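You operate a simulated robot arm through the tools that you are given. There is no shell and no other tool. Be economical: measure what you need, move in short steps, check, and stop when the job is done.

The job below is to be done with a simulated two-armed robot. You get a single attempt, and the scene is never put back.

Task
Clear the logger, dry the store down to 55 %, save the new reading and switch the dehumidifier off.
Fine: each key once, Clear before Save; dial on that mark; watch the Running lamp go out before you press Save; tank and freezer stay untouched.

The check looks at the end state, three seconds after you hand in, the way a careful person would. Anything else that was tipped, shoved, dropped, spilled or broken makes it a failure.

Robot
Two 7-joint arms with two-finger grippers on one trunk, on a base that drives. Base frame: it is fixed to the floor where the robot stands at the start and does not move with it; the origin is under the middle of the robot, x ahead of it, y to its left, z up. Units: mm, rad, N and s.
The left shoulder is at the start at [60, 123, 945], the right one opposite. With the tool pointing down near the work surface each hand reaches from about 100 to 740 mm from the robot's upright axis, wherever it stands, measured 20 degrees to its own side. Places, roughly: dehumidifier [600, -700, 700]; dehumidifier dial [600, -700, 900]; freezer dial [500, -1100, 700]; green save key [500, 0, 1100]; grey clear key [500, 0, 1100]. Payload 1.47 kg a hand.
The TCP of each hand is the grasp point between the finger pads, 16 mm short of the fingertips. In the tool frame z runs along the fingers and y along their closing line. Largest opening 87 mm; the body of the gripper starts 55 mm behind the TCP.
Orientation is that of the tool frame in the base frame, as a unit quaternion [w, x, y, z]. With the fingers straight down and closing along the base's y, the tool's x points along the base's -x, its y along +y and its z along -z.

Tools
- The arms move only by the tool nudge_tool. It takes "left_targets", "right_targets" or both (then of equal length, played together; a hand with none holds still); each is a list that holds one entry, the list of rows, each a list of 7 numbers: the shift along the tool's x, y, z in mm, then the turn, a rotation vector about the tool's x, y, z in rad, then the gripper command, from -1 (shut) to 1 (fully open), values between in proportion. In form: [[[dx, dy, dz, rx, ry, rz, gripper], ...]]. A call has 1 to 10 rows; each row is the pose to reach, as a shift and turn from the pose commanded when the call began, along the tool's axes at that moment. Each row takes 0.2 s and may step no farther than 50 mm and 0.15 rad from the row before; otherwise, or with a gripper value out of range, the whole call is refused. A pose out of reach is approached as far as the arm can. The call stops where the force on the tool passes 40 N (or 10 N more than at its start, if that is more) or the arm is blocked; 0.2 s more then pass. Each finger travels about 153 mm/s and halts on what it meets, pressing with about 28 N; the grip force reading is that of the motor and also rises with nothing between the fingers. The clock runs only during rows and for 0.2 s after the last one: add rows that repeat a pose to give the fingers time. It gives the time, the measured TCP pose, the force on the tool (base axes), the opening and the grip force at its end, in the units of the frame above (readings bear some noise), with the torque about the TCP (base axes, N m) and any sound that the robot's microphone picked up.
- Cameras (640 x 400 px; columns grow to the right, rows downward): "scene" is now at [83.4, -48, 1518.1]; the picture's right is [-0.53, -0.85, 0.00], its down [-0.51, 0.32, -0.80] and it looks along [0.68, -0.42, -0.60] (base axes); focal length 280 px, centre (320, 200). "left" rides on the left gripper at [73, -12, -90] in its tool frame; the picture's right is [0.16, 0.99, 0.00], its down [-0.72, 0.12, -0.68] and it looks along [-0.67, 0.11, 0.73] (tool axes); focal length 247 px, centre (320, 200). "right" rides on the right gripper at [73, 12, -90] in its tool frame; the picture's right is [-0.16, 0.99, 0.00], its down [-0.72, -0.12, -0.68] and it looks along [-0.67, -0.11, 0.73] (tool axes); focal length 247 px, centre (320, 200). There is no depth. A picture from a camera that has moved, and an enlarged one, comes with that camera's place and axes in the base frame and with its lens.
- snapshot(camera): a new picture of that camera. No time passes.
- lift_body(by): slides the trunk up (or, below 0, down) by that many mm; the arms and the scene camera ride with it, the base frame stays. It gives what a move gives, with no picture.
- base_move(legs): drives the robot by 1 to 6 legs, each [ahead, left, turn to the left] in mm, mm and rad, along the robot's own axes; the way and the turn of a leg run together, so that a leg with both is an arc; at most 1500 mm and 3.142 rad a leg. The arms and the cameras ride along, it lands a little off, and it stops where it bumps. It gives what a move gives.
- pan_tilt(pan, tilt): turns the head with the scene camera to pan (to the left, within 2.094 rad either way) and tilt (down, from -0.506 to 1.204), counted from straight ahead of the robot. It gives what a move gives.
- zoom(camera, box): a new picture of the part [left, top, right, bottom] of that camera's present view, enlarged. No time passes.
- finish_job(): hands the job in; it is judged then, once.

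Work in short steps. Places have to be worked out from the pictures, the camera data and where the tool is seen: move nearer, look again, correct. Check each grasp and each placing, and mend what went wrong. You have 120 turns and 92 pictures in all, those below and enlarged ones among them. Open the grippers and draw the arms clear of the work before you hand the job in, unless the task says otherwise; then end with one line.

The tools are called after "Request:" as a command line: name --argument value ..., lists and objects as JSON in quotes. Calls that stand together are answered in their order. nudge_tool: Moves the arms, as the interface text tells. Its arguments: {"type":"object","properties":{"left_targets":{"type":"array","items":{"type":"array","items":{"type":"array","items":{"type":"number"}}}},"right_targets":{"type":"array","items":{"type":"array","items":{"type":"array","items":{"type":"number"}}}}},"required":[]} The other tools are called the same way: lift_body (by) slides the trunk up or down; base_move (legs) drives the base; pan_tilt (pan, tilt) turns the head that bears the scene camera; snapshot (camera) takes a picture; zoom (camera, box) takes an enlarged picture of a part of a camera's view; finish_job () hands the job in.

At the start:

```text
time_s: 0.0
left_tcp_pos: [465.6, -20.0, 1257.5]
left_orientation: [0.001, 0.0, 1.0, 0.0]
left_force: [0.5, -0.1, -0.1]
left_wrist_torque: [0.04, 0.01, 0.0]
left_finger_gap: 86.9
left_grip_force: 0.0
right_tcp_pos: [373.3, -392.9, 1337.0]
right_orientation: [0.001, -0.001, 1.0, 0.0]
right_force: [0.3, -0.7, -0.5]
right_wrist_torque: [0.02, 0.01, -0.01]
right_finger_gap: 87.2
right_grip_force: 0.0
trunk travel left (down, up): [-100.0, 130.0]
robot x, y, heading: [0.0, 1.1, -0.0]
head pan, tilt: [-0.557, 0.641]
```

scene: 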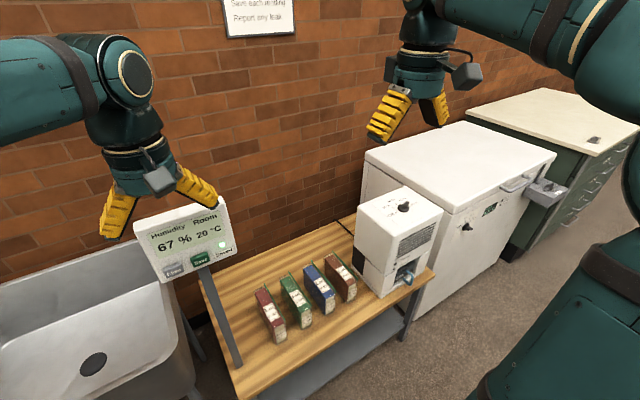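
right: 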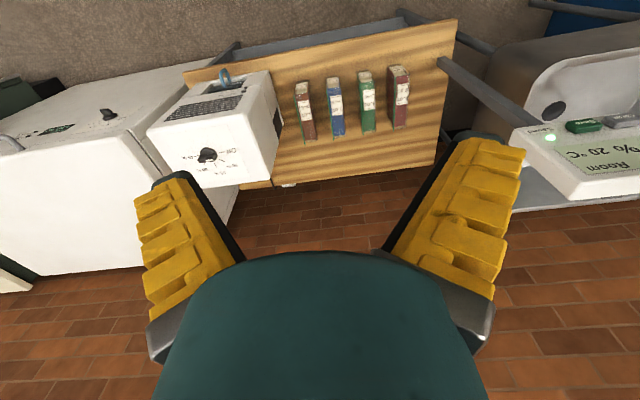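
left: 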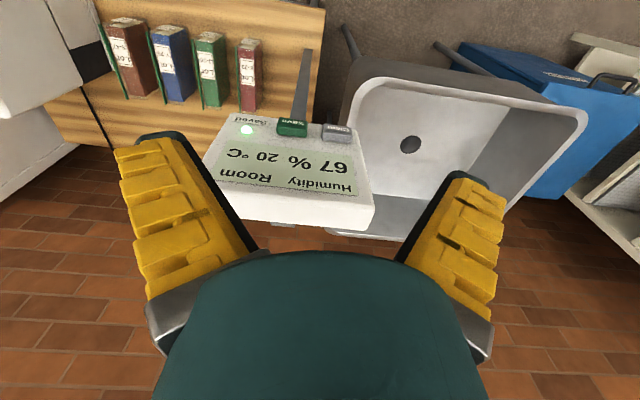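

The logger panel shows 67 % with a Saved lamp; I zoom in on the logger, the dehumidifier dial, and the sign.

Request:
zoom --camera "scene" --box '[120, 180, 250, 290]'

Request:
zoom --camera "scene" --box '[340, 170, 460, 300]'

Request:
zoom --camera "right" --box '[140, 60, 290, 190]'

Request:
zoom --camera "left" --box '[190, 90, 390, 240]'

Request:
pan_tilt --pan -0.557 --tilt 0.3

```text
3.64 times, centred on (185, 235) of scene
camera zoom: at [83.4, -48.0, 1518.1], right [-0.53, -0.85, 0.0], down [-0.51, 0.32, -0.8], along [0.68, -0.42, -0.6], focal length 1017 px, centre (811, 73)
```

zoom: 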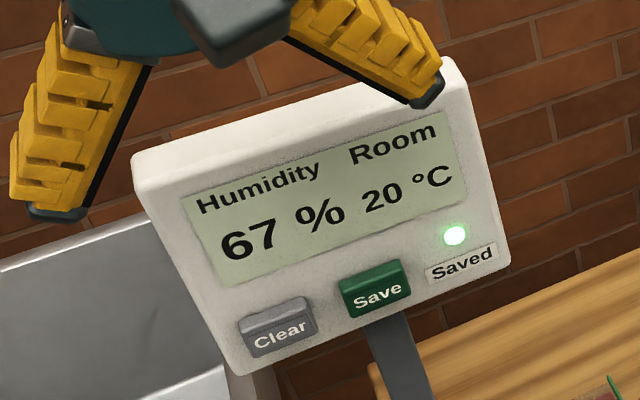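

```text
3.08 times, centred on (400, 235) of scene
camera zoom: at [83.4, -48.0, 1518.1], right [-0.53, -0.85, 0.0], down [-0.51, 0.32, -0.8], along [0.68, -0.42, -0.6], focal length 861 px, centre (74, 92)
```

zoom: 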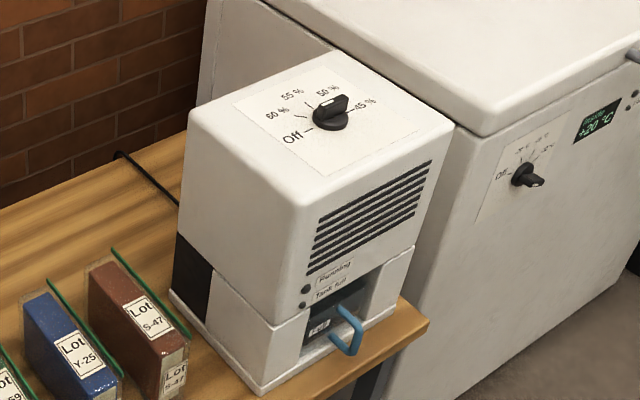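

```text
3.08 times, centred on (215, 125) of right
camera zoom: at [300.5, -381.4, 1425.9], right [0.16, 0.99, 0.0], down [0.72, -0.12, 0.68], along [0.67, -0.11, -0.73], focal length 760 px, centre (643, 431)
```

zoom: 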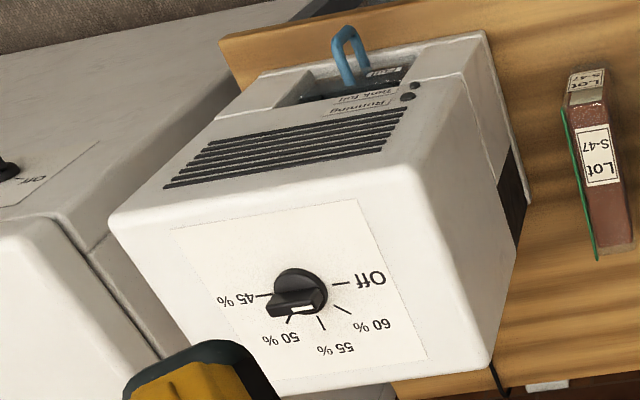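

```text
2.67 times, centred on (290, 165) of left
camera zoom: at [391.7, -34.1, 1346.6], right [-0.16, 0.99, 0.0], down [0.72, 0.12, 0.68], along [0.67, 0.11, -0.73], focal length 659 px, centre (400, 293)
```

zoom: 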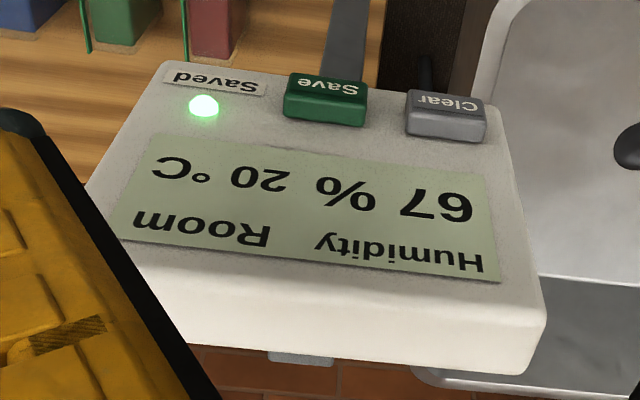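

```text
time_s: 0.8
left_tcp_pos: [464.8, -19.8, 1257.5]
left_orientation: [0.001, 0.0, 1.0, 0.0]
left_force: [0.2, -0.8, -0.3]
left_wrist_torque: [0.0, 0.0, -0.01]
left_finger_gap: 87.1
left_grip_force: 0.1
right_tcp_pos: [372.7, -393.1, 1335.3]
right_orientation: [0.0, 0.0, 1.0, 0.0]
right_force: [0.1, 0.1, 0.4]
right_wrist_torque: [0.0, 0.0, 0.0]
right_finger_gap: 87.1
right_grip_force: 0.1
trunk travel left (down, up): [-100.0, 130.0]
robot x, y, heading: [-1.6, -1.2, 0.002]
head pan, tilt: [-0.557, 0.3]
```

Look at the wall sign in full.

Request:
snapshot --camera "scene"

Request:
zoom --camera "scene" --box '[200, 40, 320, 150]'

```text
84 pictures are left
camera scene: at [88.7, -51.4, 1548.9], right [-0.53, -0.85, 0.0], down [-0.25, 0.16, -0.96], along [0.81, -0.5, -0.3], focal length 280 px, centre (320, 200)
```

scene: 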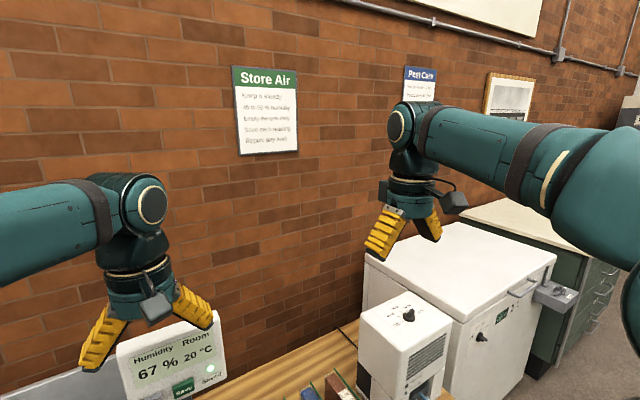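

```text
3.64 times, centred on (260, 95) of scene
camera zoom: at [88.7, -51.4, 1548.9], right [-0.53, -0.85, 0.0], down [-0.25, 0.16, -0.96], along [0.81, -0.5, -0.3], focal length 1017 px, centre (538, 582)
```

zoom: 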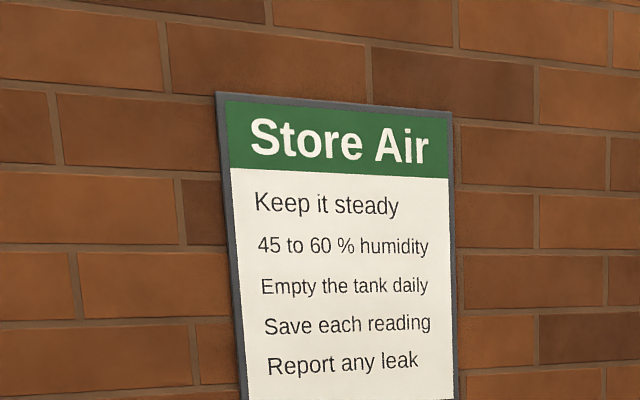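

The sign is consistent with the task. From triangulation: Clear ≈ [517,5,1102], Save ≈ [520,-43,1097], dial ≈ [600,-730,880]. I raise and retract the left hand first, clear of the logger, before driving sideways.

Request:
nudge_tool --left_targets '[[[40, 0, -25, 0, 0, 0, -1], [80, 0, -50, 0, 0, 0, -1], [120, 0, -70, 0, 0, 0, -1], [120, 0, -70, 0, 0, 0, -1]]]'

Request:
base_move --legs '[[0, -360, 0]]'

Request:
pan_tilt --pan 0.0 --tilt 0.6

Request:
snapshot --camera "scene"

Request:
snapshot --camera "right"

Request:
snapshot --camera "left"

```text
time_s: 1.8
left_tcp_pos: [346.1, -24.1, 1327.9]
left_orientation: [0.001, 0.0, 1.0, 0.001]
left_force: [0.0, 0.5, 0.4]
left_wrist_torque: [0.02, 0.04, -0.01]
left_finger_gap: 0.0
left_grip_force: 28.4
right_tcp_pos: [374.6, -393.9, 1335.1]
right_orientation: [0.0, 0.0, 1.0, 0.0]
right_force: [1.1, 0.5, 0.8]
right_wrist_torque: [-0.01, 0.04, 0.0]
right_finger_gap: 86.7
right_grip_force: 0.1
trunk travel left (down, up): [-100.0, 130.0]
robot x, y, heading: [1.3, 4.3, 0.005]
head pan, tilt: [-0.557, 0.3]
```

```text
time_s: 5.5
left_tcp_pos: [345.8, -378.5, 1326.3]
left_orientation: [0.0, -0.002, 1.0, 0.001]
left_force: [0.6, 0.2, -0.8]
left_wrist_torque: [-0.01, 0.03, -0.04]
left_finger_gap: 0.0
left_grip_force: 28.0
right_tcp_pos: [374.9, -747.0, 1337.1]
right_orientation: [0.0, -0.003, 1.0, 0.001]
right_force: [0.2, -1.5, -0.5]
right_wrist_torque: [-0.03, -0.03, 0.04]
right_finger_gap: 86.9
right_grip_force: 0.1
trunk travel left (down, up): [-100.0, 130.0]
robot x, y, heading: [2.9, -353.2, 0.007]
head pan, tilt: [-0.557, 0.3]
```

```text
time_s: 6.5
left_tcp_pos: [345.8, -377.9, 1325.7]
left_orientation: [0.001, -0.002, 1.0, 0.0]
left_force: [0.3, 0.2, 0.3]
left_wrist_torque: [-0.02, -0.01, 0.01]
left_finger_gap: 0.0
left_grip_force: 27.9
right_tcp_pos: [375.2, -748.3, 1336.3]
right_orientation: [0.0, -0.002, 1.0, 0.0]
right_force: [-0.9, 0.2, 0.1]
right_wrist_torque: [0.0, 0.01, -0.02]
right_finger_gap: 86.8
right_grip_force: 0.1
trunk travel left (down, up): [-100.0, 130.0]
robot x, y, heading: [1.2, -355.6, 0.007]
head pan, tilt: [0.0, 0.6]
```

```text
82 pictures are left
camera scene: at [98.4, -357.0, 1521.5], right [0.0, -1.0, 0.0], down [-0.56, 0.0, -0.83], along [0.83, 0.0, -0.56], focal length 280 px, centre (320, 200)
```

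scene: 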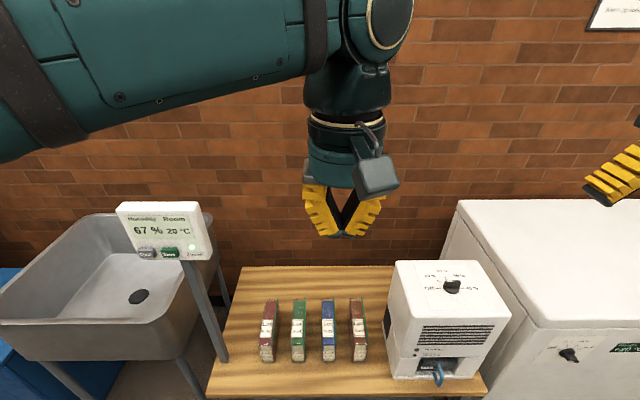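

```text
81 pictures are left
camera right: at [302.3, -735.6, 1425.9], right [0.15, 0.99, 0.0], down [0.72, -0.11, 0.68], along [0.67, -0.11, -0.73], focal length 247 px, centre (320, 200)
```

right: 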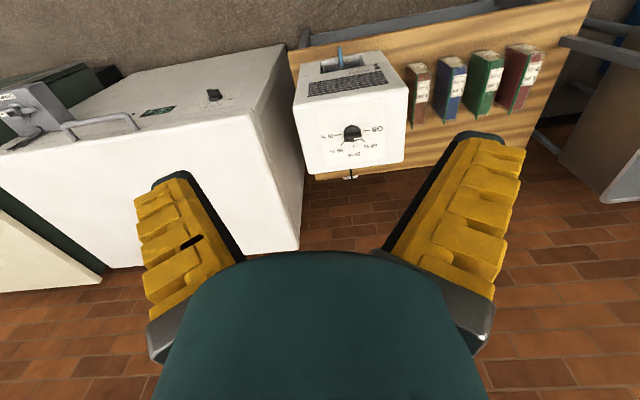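

```text
80 pictures are left
camera left: at [272.8, -391.2, 1416.1], right [-0.16, 0.99, 0.0], down [0.72, 0.12, 0.68], along [0.67, 0.11, -0.73], focal length 247 px, centre (320, 200)
```

left: 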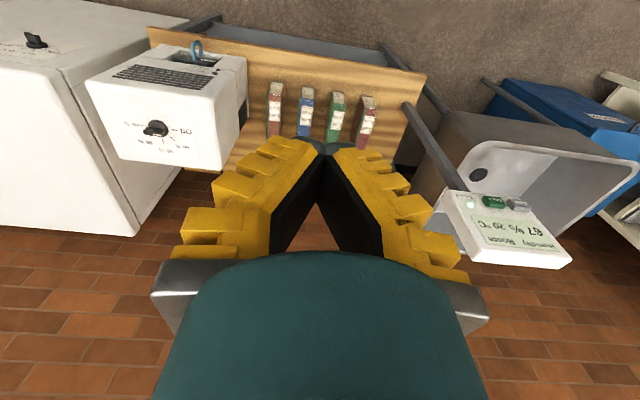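

I zoom from the new viewpoint to refine the dial and the logger.

Request:
zoom --camera "scene" --box '[380, 250, 520, 390]'

Request:
zoom --camera "right" --box '[290, 80, 410, 180]'

Request:
zoom --camera "scene" --box '[100, 190, 230, 280]'

Request:
zoom --camera "left" --box '[430, 170, 580, 280]'

```text
2.86 times, centred on (450, 320) of scene
camera zoom: at [98.4, -357.0, 1521.5], right [0.0, -1.0, 0.0], down [-0.56, 0.0, -0.83], along [0.83, 0.0, -0.56], focal length 799 px, centre (-51, -143)
```

zoom: 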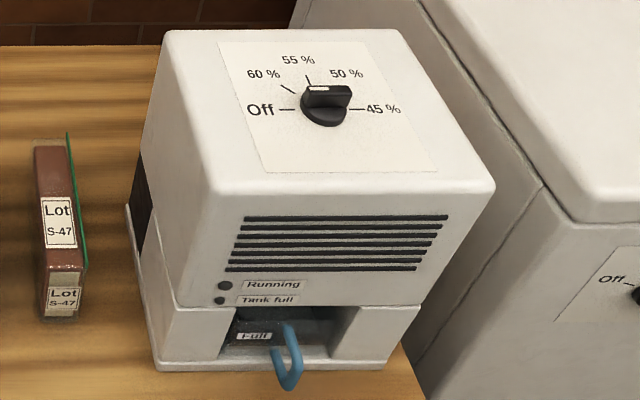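

```text
4.00 times, centred on (350, 130) of right
camera zoom: at [302.3, -735.6, 1425.9], right [0.15, 0.99, 0.0], down [0.72, -0.11, 0.68], along [0.67, -0.11, -0.73], focal length 988 px, centre (200, 480)
```

zoom: 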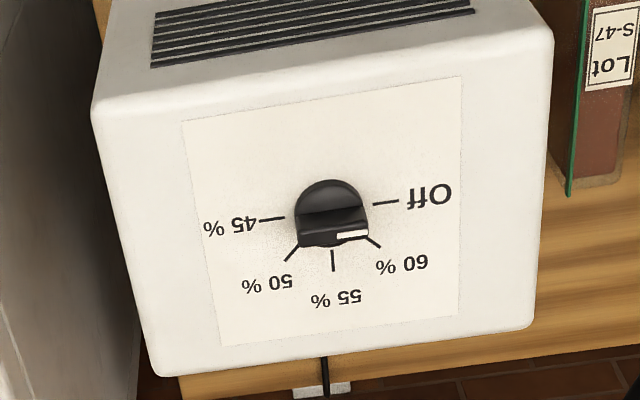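

```text
4.44 times, centred on (165, 235) of scene
camera zoom: at [98.4, -357.0, 1521.5], right [0.0, -1.0, 0.0], down [-0.56, 0.0, -0.83], along [0.83, 0.0, -0.56], focal length 1243 px, centre (1009, 44)
```

zoom: 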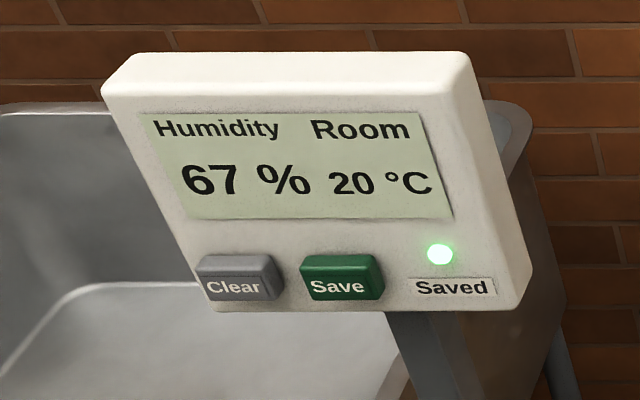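

```text
3.64 times, centred on (505, 225) of left
camera zoom: at [272.8, -391.2, 1416.1], right [-0.16, 0.99, 0.0], down [0.72, 0.12, 0.68], along [0.67, 0.11, -0.73], focal length 898 px, centre (-353, 109)
```

zoom: 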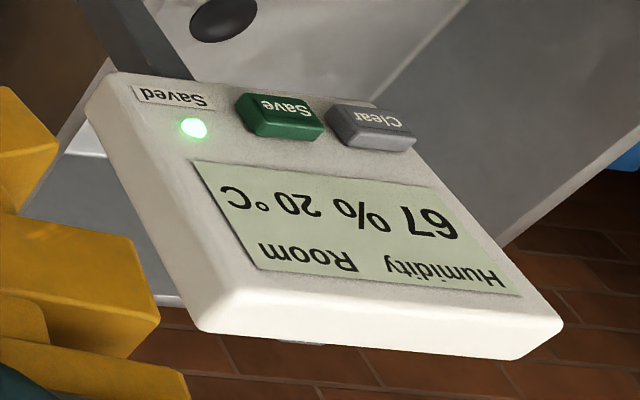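

The dial's white index end is toward "Off" (base +y), 55 % points along +x, so it's a 90° clockwise turn. Refined: knob ≈ [579,-706,915]; Clear ≈ [512,-2,1112], Save ≈ [512,-50,1110], panel near vertical. I carry the left hand in front of the logger, still well back, and the right hand over the dial, high.

Request:
nudge_tool --left_targets '[[[-3, 47, 5, 0, 0, 0, -1], [-6, 94, 10, 0, 0, 0, -1], [-9, 141, 15, 0, 0, 0, -1], [-12, 188, 20, 0, 0, 0, -1], [-15, 235, 25, 0, 0, 0, -1], [-18, 282, 30, 0, 0, 0, -1], [-21, 329, 35, 0, 0, 0, -1], [-24, 376, 40, 0, 0, 0, -1], [-24, 376, 40, 0, 0, 0, -1], [-24, 376, 40, 0, 0, 0, -1]]]' --right_targets '[[[-20, 4, 25, 0, 0, -0.15, 0.2], [-40, 8, 50, 0, 0, -0.3, 0.2], [-60, 12, 75, 0, 0, -0.45, 0.2], [-80, 16, 100, 0, 0, -0.6, 0.2], [-100, 20, 125, 0, 0, -0.75, 0.2], [-120, 24, 150, 0, 0, -0.9, 0.2], [-140, 28, 175, 0, 0, -1.05, 0.2], [-160, 32, 200, 0, 0, -1.2, 0.2], [-180, 36, 225, 0, 0, -1.35, 0.2], [-204, 42, 250, 0, 0, -1.5, 0.2]]]'

Request:
snapshot --camera "scene"

Request:
snapshot --camera "right"

```text
time_s: 8.7
left_tcp_pos: [370.1, -1.5, 1285.9]
left_orientation: [0.0, -0.001, 1.0, -0.001]
left_force: [1.1, -0.2, -0.2]
left_wrist_torque: [-0.02, 0.02, 0.05]
left_finger_gap: 0.0
left_grip_force: 27.8
right_tcp_pos: [580.8, -706.4, 1085.0]
right_orientation: [0.0, -0.684, 0.73, 0.0]
right_force: [-1.0, 0.4, 0.0]
right_wrist_torque: [0.03, 0.02, 0.03]
right_finger_gap: 57.4
right_grip_force: 3.6
trunk travel left (down, up): [-100.0, 130.0]
robot x, y, heading: [0.6, -357.2, 0.004]
head pan, tilt: [0.0, 0.6]
```

```text
75 pictures are left
camera scene: at [99.9, -356.6, 1521.4], right [0.0, -1.0, 0.0], down [-0.57, 0.0, -0.82], along [0.82, 0.0, -0.57], focal length 280 px, centre (320, 200)
```

scene: 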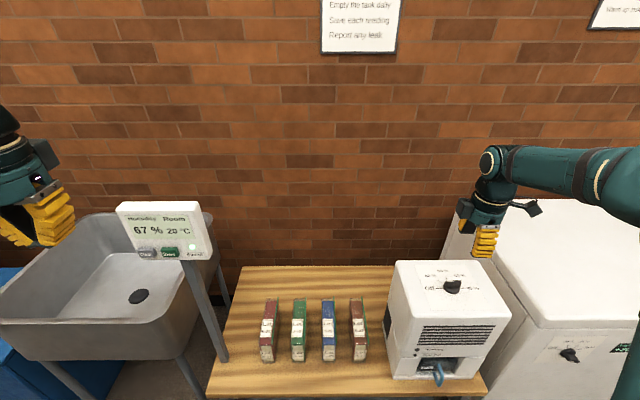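

```text
74 pictures are left
camera right: at [563.4, -777.6, 1173.1], right [-0.98, 0.22, 0.0], down [0.16, 0.71, 0.68], along [0.15, 0.66, -0.73], focal length 247 px, centre (320, 200)
```

right: 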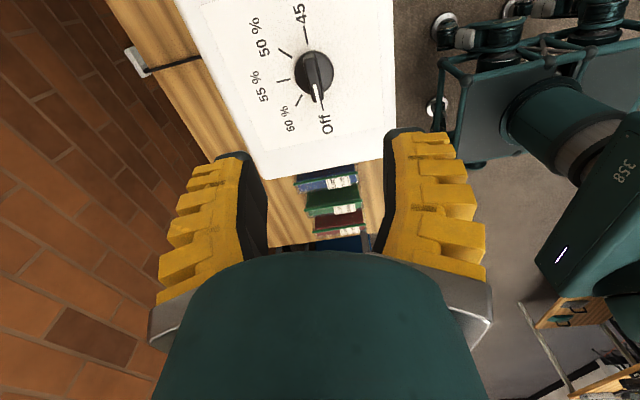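

Right hand is over the knob (knob ≈ [585,-706]), pointer at Off confirmed. Now I rotate the left tool to horizontal (+x), staying in place.

Request:
nudge_tool --left_targets '[[[0, 0, 10, 0, -0.15, 0, -1], [0, 0, 20, 0, -0.3, 0, -1], [0, 0, 30, 0, -0.45, 0, -1], [0, 0, 45, 0, -0.6, 0, -1], [0, 0, 60, 0, -0.75, 0, -1], [0, 0, 80, 0, -0.9, 0, -1], [0, 0, 100, 0, -1.05, 0, -1], [0, 0, 120, 0, -1.2, 0, -1], [0, 0, 145, 0, -1.35, 0, -1], [0, 0, 170, 0, -1.5, 0, -1]]]'

Request:
snapshot --camera "scene"

Request:
snapshot --camera "left"

```text
time_s: 10.9
left_tcp_pos: [402.3, 52.8, 1124.1]
left_orientation: [0.682, -0.001, 0.731, 0.001]
left_force: [0.1, 1.0, -0.2]
left_wrist_torque: [-0.02, -0.05, -0.05]
left_finger_gap: 0.1
left_grip_force: 27.8
left hand out of reach, approached as far as the arm can: row 8, 9, 10
right_tcp_pos: [576.9, -704.8, 1085.5]
right_orientation: [-0.001, -0.683, 0.73, -0.001]
right_force: [-0.3, 0.5, 0.3]
right_wrist_torque: [-0.01, -0.01, 0.02]
right_finger_gap: 57.5
right_grip_force: 3.6
trunk travel left (down, up): [-100.0, 130.0]
robot x, y, heading: [3.5, -354.5, 0.003]
head pan, tilt: [0.0, 0.6]
```

```text
73 pictures are left
camera scene: at [98.7, -354.9, 1521.4], right [0.0, -1.0, 0.0], down [-0.57, 0.0, -0.82], along [0.82, 0.0, -0.57], focal length 280 px, centre (320, 200)
```

scene: 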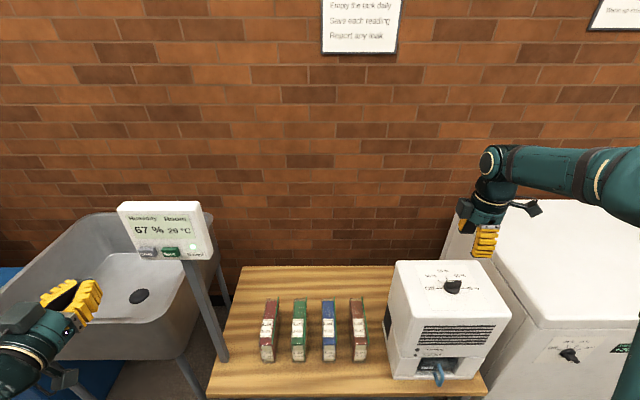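

```text
72 pictures are left
camera left: at [308.0, 39.4, 1057.3], right [-0.01, 0.99, -0.16], down [-0.63, 0.12, 0.77], along [0.78, 0.11, 0.62], focal length 247 px, centre (320, 200)
```

left: 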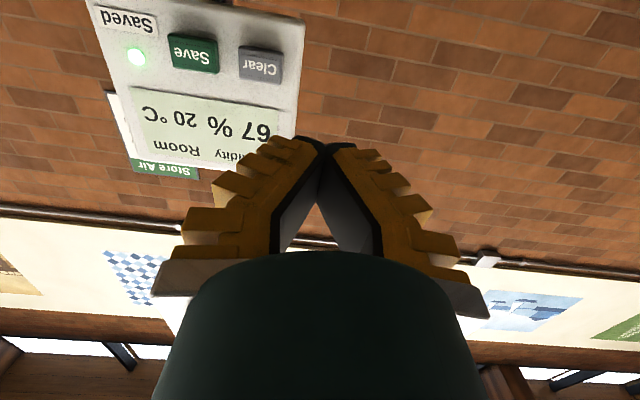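

The left tool is now level, a bit off from the commanded place. From this view Clear ≈ [~510,5,1100]. I align to it while still ~80 mm away and look again.

Request:
nudge_tool --left_targets '[[[8, -25, 10, 0, -0.03, 0, -1], [18, -48, 20, 0, -0.07, 0, -1], [18, -48, 20, 0, -0.07, 0, -1]]]'

Request:
snapshot --camera "left"

Request:
zoom --camera "scene" --box '[60, 190, 220, 310]'

```text
time_s: 11.7
left_tcp_pos: [438.9, 25.5, 1105.0]
left_orientation: [0.707, -0.002, 0.707, 0.002]
left_force: [0.5, -0.4, 0.4]
left_wrist_torque: [-0.01, 0.04, -0.01]
left_finger_gap: 0.2
left_grip_force: 27.8
left hand out of reach, approached as far as the arm can: row 1, 2, 3
right_tcp_pos: [578.9, -706.9, 1084.7]
right_orientation: [0.001, -0.682, 0.731, -0.001]
right_force: [-1.1, -0.4, 0.6]
right_wrist_torque: [0.01, -0.02, -0.05]
right_finger_gap: 57.2
right_grip_force: 3.4
trunk travel left (down, up): [-100.0, 130.0]
robot x, y, heading: [4.3, -358.2, 0.003]
head pan, tilt: [0.0, 0.6]
```

```text
71 pictures are left
camera left: at [350.7, 11.2, 1032.0], right [0.0, 0.99, -0.16], down [-0.68, 0.11, 0.72], along [0.73, 0.11, 0.67], focal length 247 px, centre (320, 200)
```

left: 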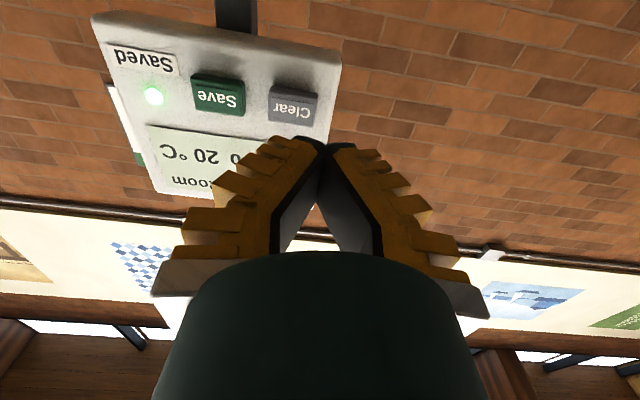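

```text
3.33 times, centred on (140, 250) of scene
camera zoom: at [97.9, -356.9, 1521.6], right [0.0, -1.0, 0.0], down [-0.56, 0.0, -0.83], along [0.83, 0.0, -0.56], focal length 932 px, centre (920, 33)
```

zoom: 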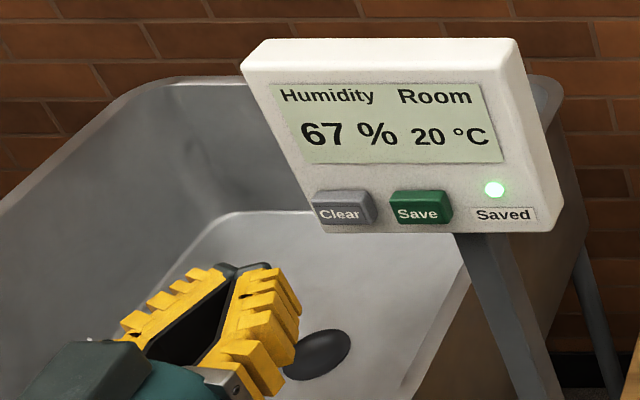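

Combining views: Clear ≈ [522,5,1103], Save ≈ [522,-43,1103]. I step forward a bit and fix y; being further out should bring the arm back in reach.

Request:
nudge_tool --left_targets '[[[1, -8, 10, 0, 0, 0, -1], [2, -20, 20, 0, 0, 0, -1], [2, -20, 30, 0, 0, 0, -1], [2, -20, 30, 0, 0, 0, -1]]]'

```text
time_s: 12.7
left_tcp_pos: [469.7, 3.9, 1103.8]
left_orientation: [0.708, -0.001, 0.707, 0.002]
left_force: [0.1, -0.1, 0.5]
left_wrist_torque: [0.03, 0.0, 0.01]
left_finger_gap: 0.1
left_grip_force: 27.7
right_tcp_pos: [579.3, -707.1, 1084.6]
right_orientation: [0.0, -0.683, 0.731, 0.0]
right_force: [-0.7, 0.5, -0.4]
right_wrist_torque: [0.0, -0.01, 0.01]
right_finger_gap: 57.3
right_grip_force: 3.2
trunk travel left (down, up): [-100.0, 130.0]
robot x, y, heading: [1.7, -354.3, 0.003]
head pan, tilt: [0.0, 0.6]
```

Now at [470,4,1104], as measured. I check alignment visually before pressing.

Request:
snapshot --camera "left"

Request:
zoom --camera "scene" --box '[60, 190, 220, 310]'

```text
69 pictures are left
camera left: at [381.5, -8.8, 1030.7], right [0.0, 0.99, -0.16], down [-0.68, 0.11, 0.72], along [0.73, 0.11, 0.67], focal length 247 px, centre (320, 200)
```

left: 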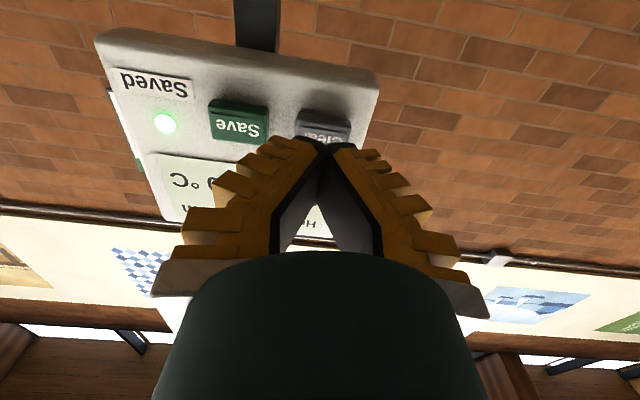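

```text
3.33 times, centred on (140, 250) of scene
camera zoom: at [98.2, -357.0, 1521.5], right [0.0, -1.0, 0.0], down [-0.56, 0.0, -0.83], along [0.83, 0.0, -0.56], focal length 932 px, centre (920, 33)
```

zoom: 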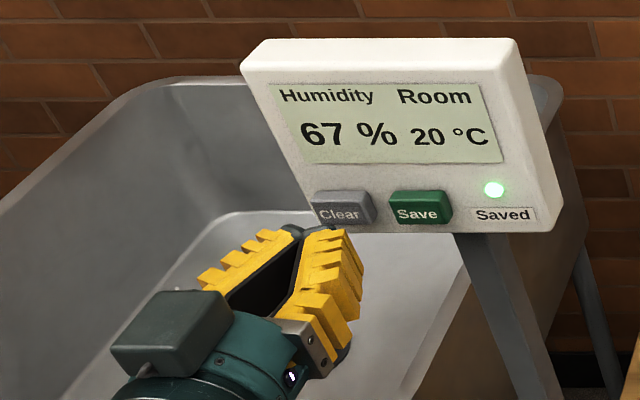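

Aligned on Clear (y≈4, z≈1100). I approach to a few mm short of expected contact.

Request:
nudge_tool --left_targets '[[[3, 0, 10, 0, 0, 0, -1], [3, 0, 20, 0, 0, 0, -1], [3, 0, 28, 0, 0, 0, -1], [3, 0, 30, 0, 0, 0, -1]]]'

Request:
zoom --camera "scene" --box '[80, 190, 220, 290]'

Request:
zoom --camera "left" --box '[200, 60, 400, 180]'

```text
time_s: 13.7
left_tcp_pos: [499.7, 5.3, 1101.2]
left_orientation: [0.707, -0.002, 0.707, 0.002]
left_force: [-2.6, -0.1, -0.3]
left_wrist_torque: [-0.01, -0.02, -0.02]
left_finger_gap: 5.9
left_grip_force: 28.2
right_tcp_pos: [578.6, -706.4, 1085.2]
right_orientation: [0.0, -0.682, 0.731, 0.0]
right_force: [-0.4, -0.5, 0.1]
right_wrist_torque: [0.0, -0.01, 0.01]
right_finger_gap: 57.3
right_grip_force: 4.0
trunk travel left (down, up): [-100.0, 130.0]
robot x, y, heading: [-1.7, -353.2, 0.004]
head pan, tilt: [0.0, 0.6]
heard: click
```

```text
4.00 times, centred on (150, 240) of scene
camera zoom: at [98.0, -356.9, 1521.5], right [0.0, -1.0, 0.0], down [-0.56, 0.0, -0.83], along [0.83, 0.0, -0.56], focal length 1119 px, centre (1000, 40)
```

zoom: 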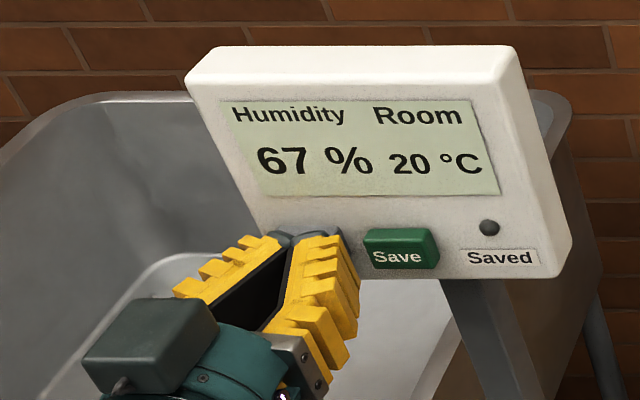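

```text
3.20 times, centred on (300, 120) of left
camera zoom: at [411.1, -7.7, 1027.9], right [0.0, 0.99, -0.16], down [-0.68, 0.11, 0.72], along [0.73, 0.11, 0.67], focal length 790 px, centre (384, 456)
```

zoom: 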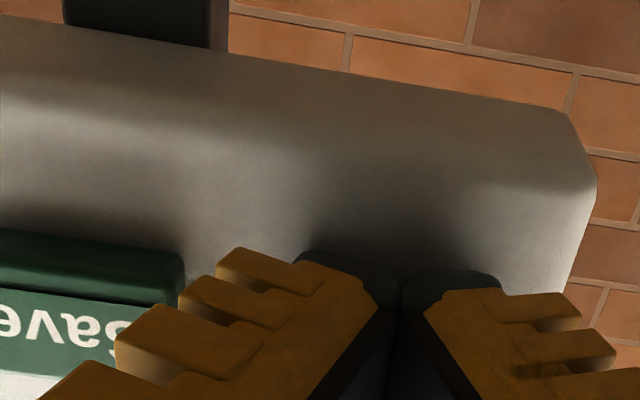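

Click heard and the Saved lamp went dark: Clear is done once. I withdraw straight back and then shift in front of Save, staying ~35 mm off.

Request:
nudge_tool --left_targets '[[[0, 0, -15, 0, 0, 0, -1], [0, 0, -35, 0, 0, 0, -1], [0, -15, -35, 0, 0, 0, -1], [0, -35, -35, 0, 0, 0, -1], [0, -47, -35, 0, 0, 0, -1]]]'

Request:
zoom --camera "right" --box '[200, 0, 420, 160]'

```text
time_s: 14.9
left_tcp_pos: [483.8, -29.9, 1102.4]
left_orientation: [0.707, -0.001, 0.707, 0.001]
left_force: [0.1, 0.1, -0.4]
left_wrist_torque: [-0.01, 0.02, -0.03]
left_finger_gap: 0.0
left_grip_force: 28.4
left hand out of reach, approached as far as the arm can: row 4, 5
right_tcp_pos: [579.3, -705.1, 1085.2]
right_orientation: [0.0, -0.683, 0.731, 0.0]
right_force: [0.7, 0.0, -0.8]
right_wrist_torque: [0.04, 0.0, 0.0]
right_finger_gap: 57.3
right_grip_force: 3.6
trunk travel left (down, up): [-100.0, 130.0]
robot x, y, heading: [1.7, -355.4, 0.002]
head pan, tilt: [0.0, 0.6]
```

```text
2.50 times, centred on (310, 80) of right
camera zoom: at [561.9, -777.9, 1173.8], right [-0.97, 0.22, 0.0], down [0.16, 0.71, 0.68], along [0.15, 0.66, -0.73], focal length 617 px, centre (345, 500)
```

zoom: 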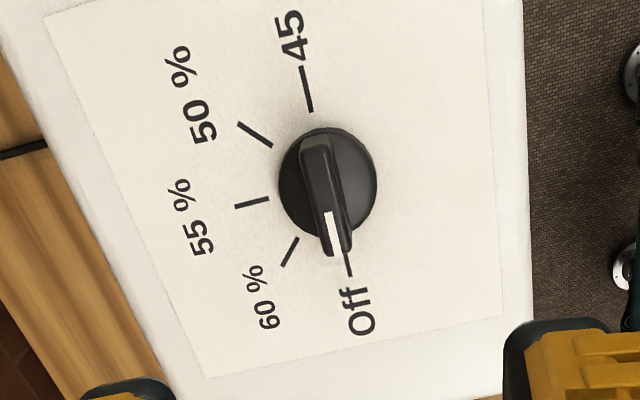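

The dial marks lie exactly along base axes: centre [585,-706], Off toward +y, 55 % toward +x. I square the right gripper and descend to about z 950.

Request:
nudge_tool --right_targets '[[[0, -6, 45, 0, 0, -0.068, 0.2], [0, -6, 90, 0, 0, -0.068, 0.2], [0, -6, 130, 0, 0, -0.068, 0.2], [0, -6, 130, 0, 0, -0.068, 0.2]]]'

Request:
snapshot --camera "right"

Request:
zoom --camera "scene" --box '[380, 200, 540, 320]'

```text
time_s: 15.9
left_tcp_pos: [485.1, -28.8, 1103.7]
left_orientation: [0.707, -0.001, 0.707, 0.001]
left_force: [-0.3, 0.6, 0.2]
left_wrist_torque: [-0.02, -0.01, -0.01]
left_finger_gap: 0.0
left_grip_force: 27.9
right_tcp_pos: [584.8, -706.3, 954.0]
right_orientation: [0.0, -0.707, 0.707, 0.0]
right_force: [0.1, -0.3, 0.4]
right_wrist_torque: [-0.01, -0.02, 0.01]
right_finger_gap: 57.7
right_grip_force: 3.4
trunk travel left (down, up): [-100.0, 130.0]
robot x, y, heading: [-3.1, -354.9, 0.003]
head pan, tilt: [0.0, 0.6]
```

```text
64 pictures are left
camera right: at [573.7, -779.6, 1044.3], right [-0.99, 0.16, 0.0], down [0.12, 0.72, 0.68], along [0.11, 0.67, -0.73], focal length 247 px, centre (320, 200)
```

right: 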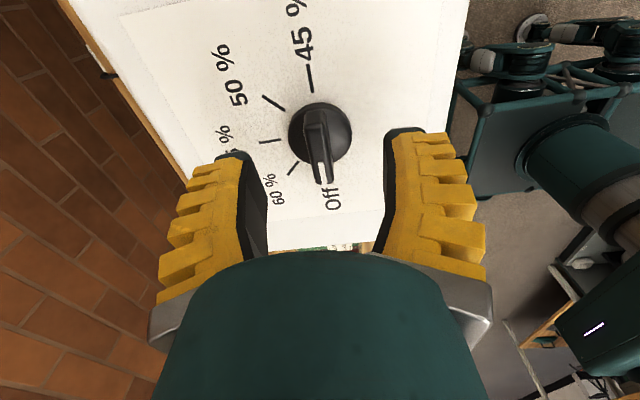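

```text
3.33 times, centred on (460, 260) of scene
camera zoom: at [97.9, -356.7, 1521.6], right [0.0, -1.0, 0.0], down [-0.56, 0.0, -0.83], along [0.83, 0.0, -0.56], focal length 932 px, centre (-147, 0)
```

zoom: 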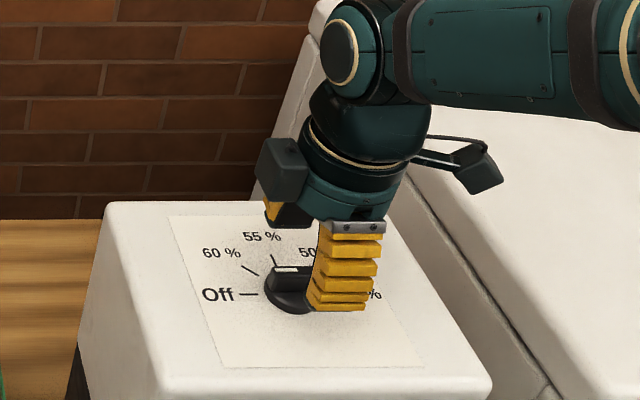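

Knob is centred between the fingers; box top z ≈ 907. I lower to TCP z ≈ 932 (tips ~9 mm above the top) and close gently.

Request:
nudge_tool --right_targets '[[[0, 0, 8, 0, 0, 0, 0.2], [0, 0, 16, 0, 0, 0, 0.2], [0, 0, 22, 0, 0, 0, 0.2], [0, 0, 22, 0, 0, 0, 0.2]]]'

Request:
snapshot --camera "right"

Request:
zoom --camera "scene" --box '[380, 200, 540, 320]'

```text
time_s: 16.9
left_tcp_pos: [484.1, -28.5, 1102.4]
left_orientation: [0.707, -0.001, 0.707, 0.002]
left_force: [-0.3, -0.6, -0.2]
left_wrist_torque: [0.0, -0.01, -0.02]
left_finger_gap: 0.0
left_grip_force: 28.0
right_tcp_pos: [585.9, -705.9, 935.1]
right_orientation: [0.0, 0.707, -0.707, 0.0]
right_force: [0.7, 0.2, 0.5]
right_wrist_torque: [-0.02, 0.0, 0.02]
right_finger_gap: 57.2
right_grip_force: 3.4
trunk travel left (down, up): [-100.0, 130.0]
robot x, y, heading: [3.7, -355.3, -0.002]
head pan, tilt: [0.0, 0.6]
```

```text
62 pictures are left
camera right: at [573.6, -778.2, 1023.3], right [-0.99, 0.16, 0.0], down [0.12, 0.72, 0.68], along [0.11, 0.67, -0.73], focal length 247 px, centre (320, 200)
```

right: 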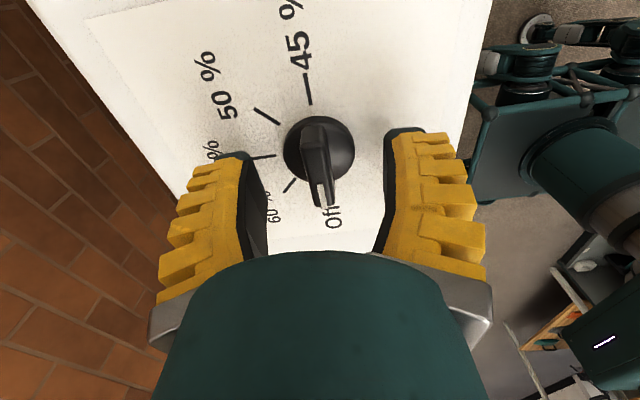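

```text
3.33 times, centred on (460, 260) of scene
camera zoom: at [98.4, -356.9, 1521.5], right [0.0, -1.0, 0.0], down [-0.56, 0.0, -0.83], along [0.83, 0.0, -0.56], focal length 932 px, centre (-147, 0)
```

zoom: 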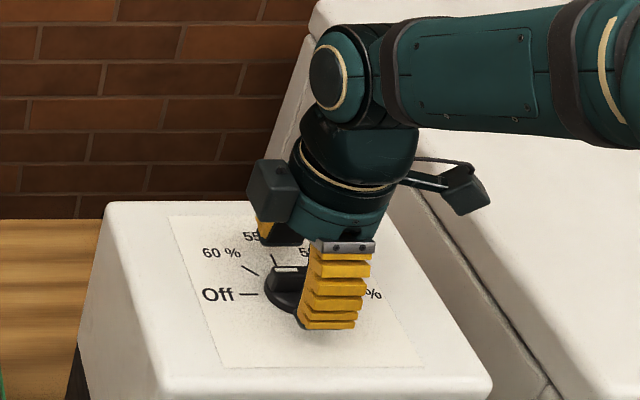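

Knob between fingers, bar top z ≈ 929. I lower 6 mm more and close.

Request:
nudge_tool --right_targets '[[[0, 0, 6, 0, 0, 0, 0.2], [0, 0, 6, 0, 0, 0, -0.2], [0, 0, 6, 0, 0, 0, -0.5], [0, 0, 6, 0, 0, 0, -0.8], [0, 0, 6, 0, 0, 0, -1], [0, 0, 6, 0, 0, 0, -1]]]'

Request:
snapshot --camera "right"

```text
time_s: 18.3
left_tcp_pos: [484.3, -30.5, 1103.8]
left_orientation: [0.707, -0.001, 0.707, 0.001]
left_force: [-0.2, -0.8, -0.3]
left_wrist_torque: [0.02, -0.01, -0.04]
left_finger_gap: 0.0
left_grip_force: 27.7
right_tcp_pos: [585.3, -705.6, 929.9]
right_orientation: [0.001, -0.707, 0.707, -0.001]
right_force: [4.1, -2.6, 9.1]
right_wrist_torque: [0.19, -0.07, 0.02]
right_finger_gap: 6.0
right_grip_force: 30.2
trunk travel left (down, up): [-100.0, 130.0]
robot x, y, heading: [-3.8, -357.1, 0.001]
head pan, tilt: [0.0, 0.6]
```

```text
60 pictures are left
camera right: at [573.7, -778.2, 1019.1], right [-0.99, 0.16, 0.0], down [0.11, 0.72, 0.68], along [0.11, 0.67, -0.73], focal length 247 px, centre (320, 200)
```

right: 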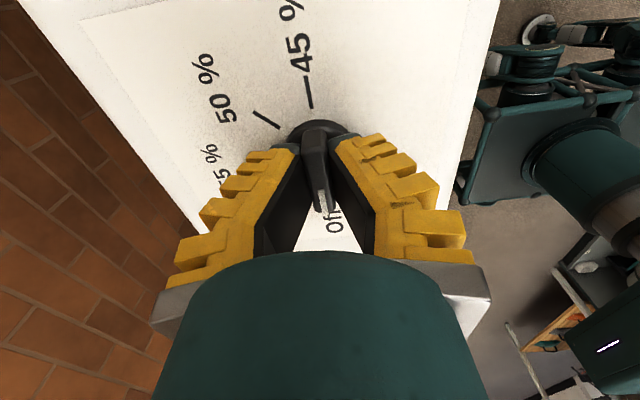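

Bar gripped (gap 6 mm) with slight contact on the disc. I raise 2 mm and turn the first 0.6 rad clockwise.

Request:
nudge_tool --right_targets '[[[0, 0, -2, 0, 0, 0, -1], [0, 0, -2, 0, 0, 0.15, -1], [0, 0, -2, 0, 0, 0.3, -1], [0, 0, -2, 0, 0, 0.45, -1], [0, 0, -2, 0, 0, 0.6, -1]]]'

Request:
snapshot --camera "right"

```text
time_s: 19.5
left_tcp_pos: [485.1, -30.4, 1101.8]
left_orientation: [0.707, -0.001, 0.707, 0.001]
left_force: [0.0, 0.7, 0.3]
left_wrist_torque: [0.04, 0.01, -0.01]
left_finger_gap: 0.0
left_grip_force: 28.2
right_tcp_pos: [585.4, -704.9, 931.4]
right_orientation: [0.0, -0.466, 0.885, 0.0]
right_force: [7.3, -1.8, 4.9]
right_wrist_torque: [-0.04, -0.04, 0.0]
right_finger_gap: 5.9
right_grip_force: 29.2
trunk travel left (down, up): [-100.0, 130.0]
robot x, y, heading: [-3.2, -355.0, 0.01]
head pan, tilt: [0.0, 0.6]
```

```text
59 pictures are left
camera right: at [534.4, -758.6, 1019.7], right [-0.72, 0.69, 0.0], down [0.51, 0.53, 0.68], along [0.47, 0.49, -0.73], focal length 247 px, centre (320, 200)
```

right: 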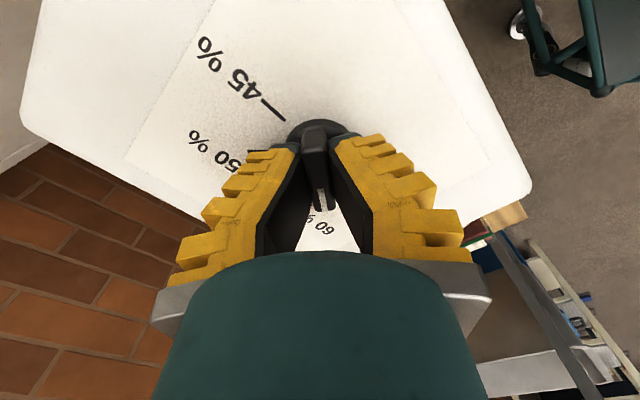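

Dial turns with the hand (yaw 55.5° left to go). I finish the remaining 0.969 rad.

Request:
nudge_tool --right_targets '[[[0, 0, 0, 0, 0, 0.15, -1], [0, 0, 0, 0, 0, 0.3, -1], [0, 0, 0, 0, 0, 0.45, -1], [0, 0, 0, 0, 0, 0.6, -1], [0, 0, 0, 0, 0, 0.75, -1], [0, 0, 0, 0, 0, 0.87, -1], [0, 0, 0, 0, 0, 0.969, -1], [0, 0, 0, 0, 0, 0.969, -1]]]'

Request:
snapshot --camera "right"

Request:
zoom --camera "scene" --box '[380, 240, 540, 390]'

```text
time_s: 21.3
left_tcp_pos: [484.3, -28.8, 1101.1]
left_orientation: [0.707, -0.002, 0.707, 0.001]
left_force: [-0.2, -0.2, 0.3]
left_wrist_torque: [0.02, -0.01, 0.01]
left_finger_gap: 0.2
left_grip_force: 28.5
right_tcp_pos: [584.3, -704.9, 930.9]
right_orientation: [0.001, 0.0, 1.0, 0.0]
right_force: [3.2, -1.1, 2.2]
right_wrist_torque: [0.01, -0.16, -0.01]
right_finger_gap: 6.3
right_grip_force: 29.9
trunk travel left (down, up): [-100.0, 130.0]
robot x, y, heading: [5.0, -352.3, 0.007]
head pan, tilt: [0.0, 0.6]
```

```text
58 pictures are left
camera right: at [512.2, -693.0, 1020.0], right [0.16, 0.99, 0.0], down [0.72, -0.12, 0.68], along [0.67, -0.11, -0.73], focal length 247 px, centre (320, 200)
```

right: 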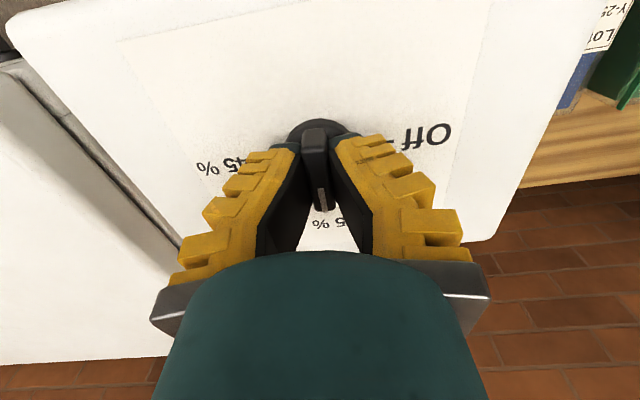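

```text
2.67 times, centred on (460, 315) of scene
camera zoom: at [98.4, -356.9, 1521.5], right [0.0, -1.0, 0.0], down [-0.56, 0.0, -0.83], along [0.83, 0.0, -0.56], focal length 746 px, centre (-53, -107)
```

zoom: 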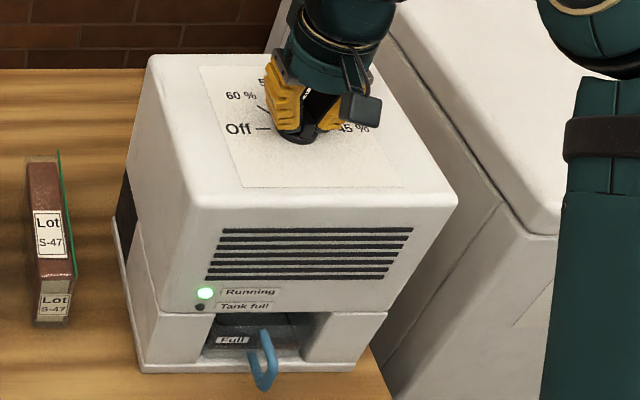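

The Running lamp is lit and the knob points at 55 %. I open the fingers slightly, rise straight up, and check the dial.

Request:
nudge_tool --right_targets '[[[0, 0, 0, 0, 0, 0, -0.5], [0, 0, 0, 0, 0, 0, 0.2], [0, 0, 0, 0, 0, 0, 0.2], [0, 0, -20, 0, 0, 0, 0.2], [0, 0, -60, 0, 0, 0, 0.2], [0, 0, -100, 0, 0, 0, 0.2], [0, 0, -100, 0, 0, 0, 0.2]]]'

Request:
zoom --camera "right" --box '[220, 20, 420, 170]'

Request:
zoom --camera "scene" --box '[100, 190, 540, 400]'

```text
time_s: 22.9
left_tcp_pos: [485.4, -30.2, 1102.9]
left_orientation: [0.707, -0.001, 0.707, 0.002]
left_force: [0.9, -0.4, -0.1]
left_wrist_torque: [-0.02, 0.05, 0.02]
left_finger_gap: 0.0
left_grip_force: 28.1
right_tcp_pos: [584.7, -705.4, 1031.8]
right_orientation: [0.0, 0.0, 1.0, 0.0]
right_force: [-0.7, -0.2, -0.6]
right_wrist_torque: [-0.02, 0.03, -0.02]
right_finger_gap: 57.3
right_grip_force: 3.7
trunk travel left (down, up): [-100.0, 130.0]
robot x, y, heading: [2.5, -356.8, 0.003]
head pan, tilt: [0.0, 0.6]
```

```text
2.67 times, centred on (320, 95) of right
camera zoom: at [512.8, -693.9, 1119.7], right [0.16, 0.99, 0.0], down [0.72, -0.11, 0.68], along [0.67, -0.11, -0.73], focal length 659 px, centre (320, 480)
```

zoom: 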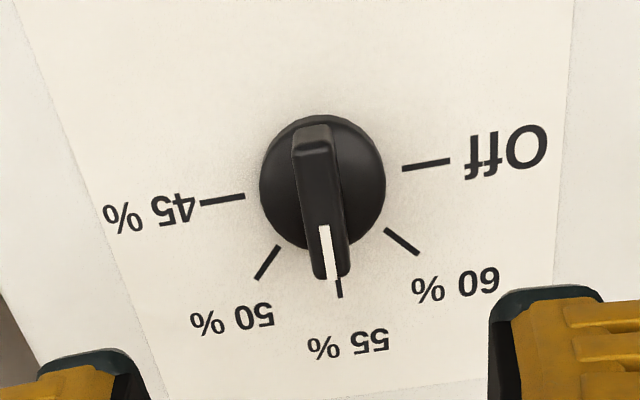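

```text
1.45 times, centred on (320, 295) of scene
camera zoom: at [98.7, -357.0, 1521.5], right [0.0, -1.0, 0.0], down [-0.57, 0.0, -0.82], along [0.82, 0.0, -0.57], focal length 407 px, centre (320, 62)
```

zoom: 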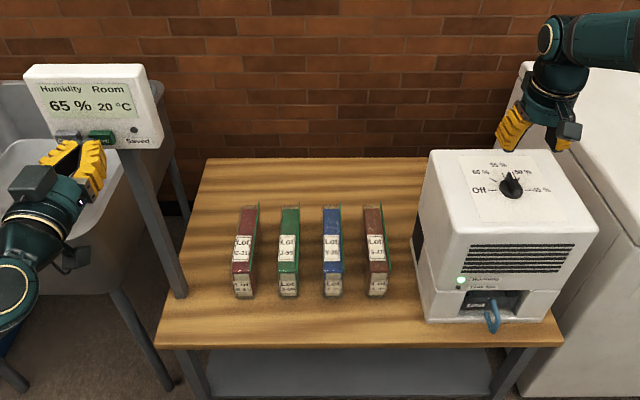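

Dial sits on 55 %, humidity already at 65 % and falling. The left arm is near its inner reach limit, so I back the base 20 mm and shift it 60 mm right to give it room.

Request:
base_move --legs '[[-20, 0, 0], [0, -60, 0]]'

Request:
snapshot --camera "scene"

```text
time_s: 24.5
left_tcp_pos: [465.2, -89.1, 1102.3]
left_orientation: [0.707, -0.001, 0.707, 0.002]
left_force: [-0.2, -0.7, 0.4]
left_wrist_torque: [-0.01, 0.03, 0.01]
left_finger_gap: 0.0
left_grip_force: 28.1
right_tcp_pos: [566.6, -765.5, 1031.5]
right_orientation: [0.0, -0.002, 1.0, 0.0]
right_force: [0.1, 0.0, 1.1]
right_wrist_torque: [0.03, 0.03, 0.0]
right_finger_gap: 57.3
right_grip_force: 3.9
trunk travel left (down, up): [-100.0, 130.0]
robot x, y, heading: [-18.1, -412.7, 0.005]
head pan, tilt: [0.0, 0.6]
```

```text
54 pictures are left
camera scene: at [78.4, -417.4, 1521.5], right [0.01, -1.0, 0.0], down [-0.56, 0.0, -0.83], along [0.83, 0.0, -0.56], focal length 280 px, centre (320, 200)
```

scene: 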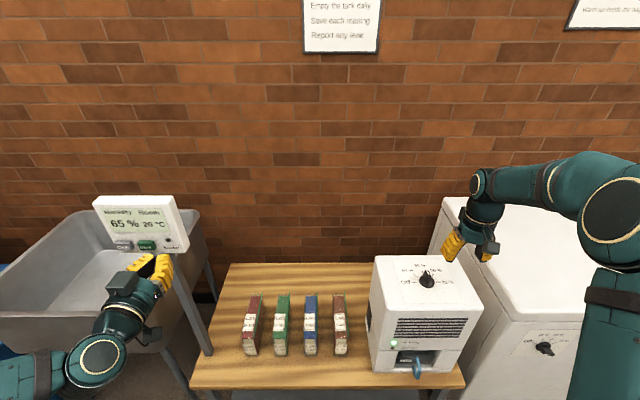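

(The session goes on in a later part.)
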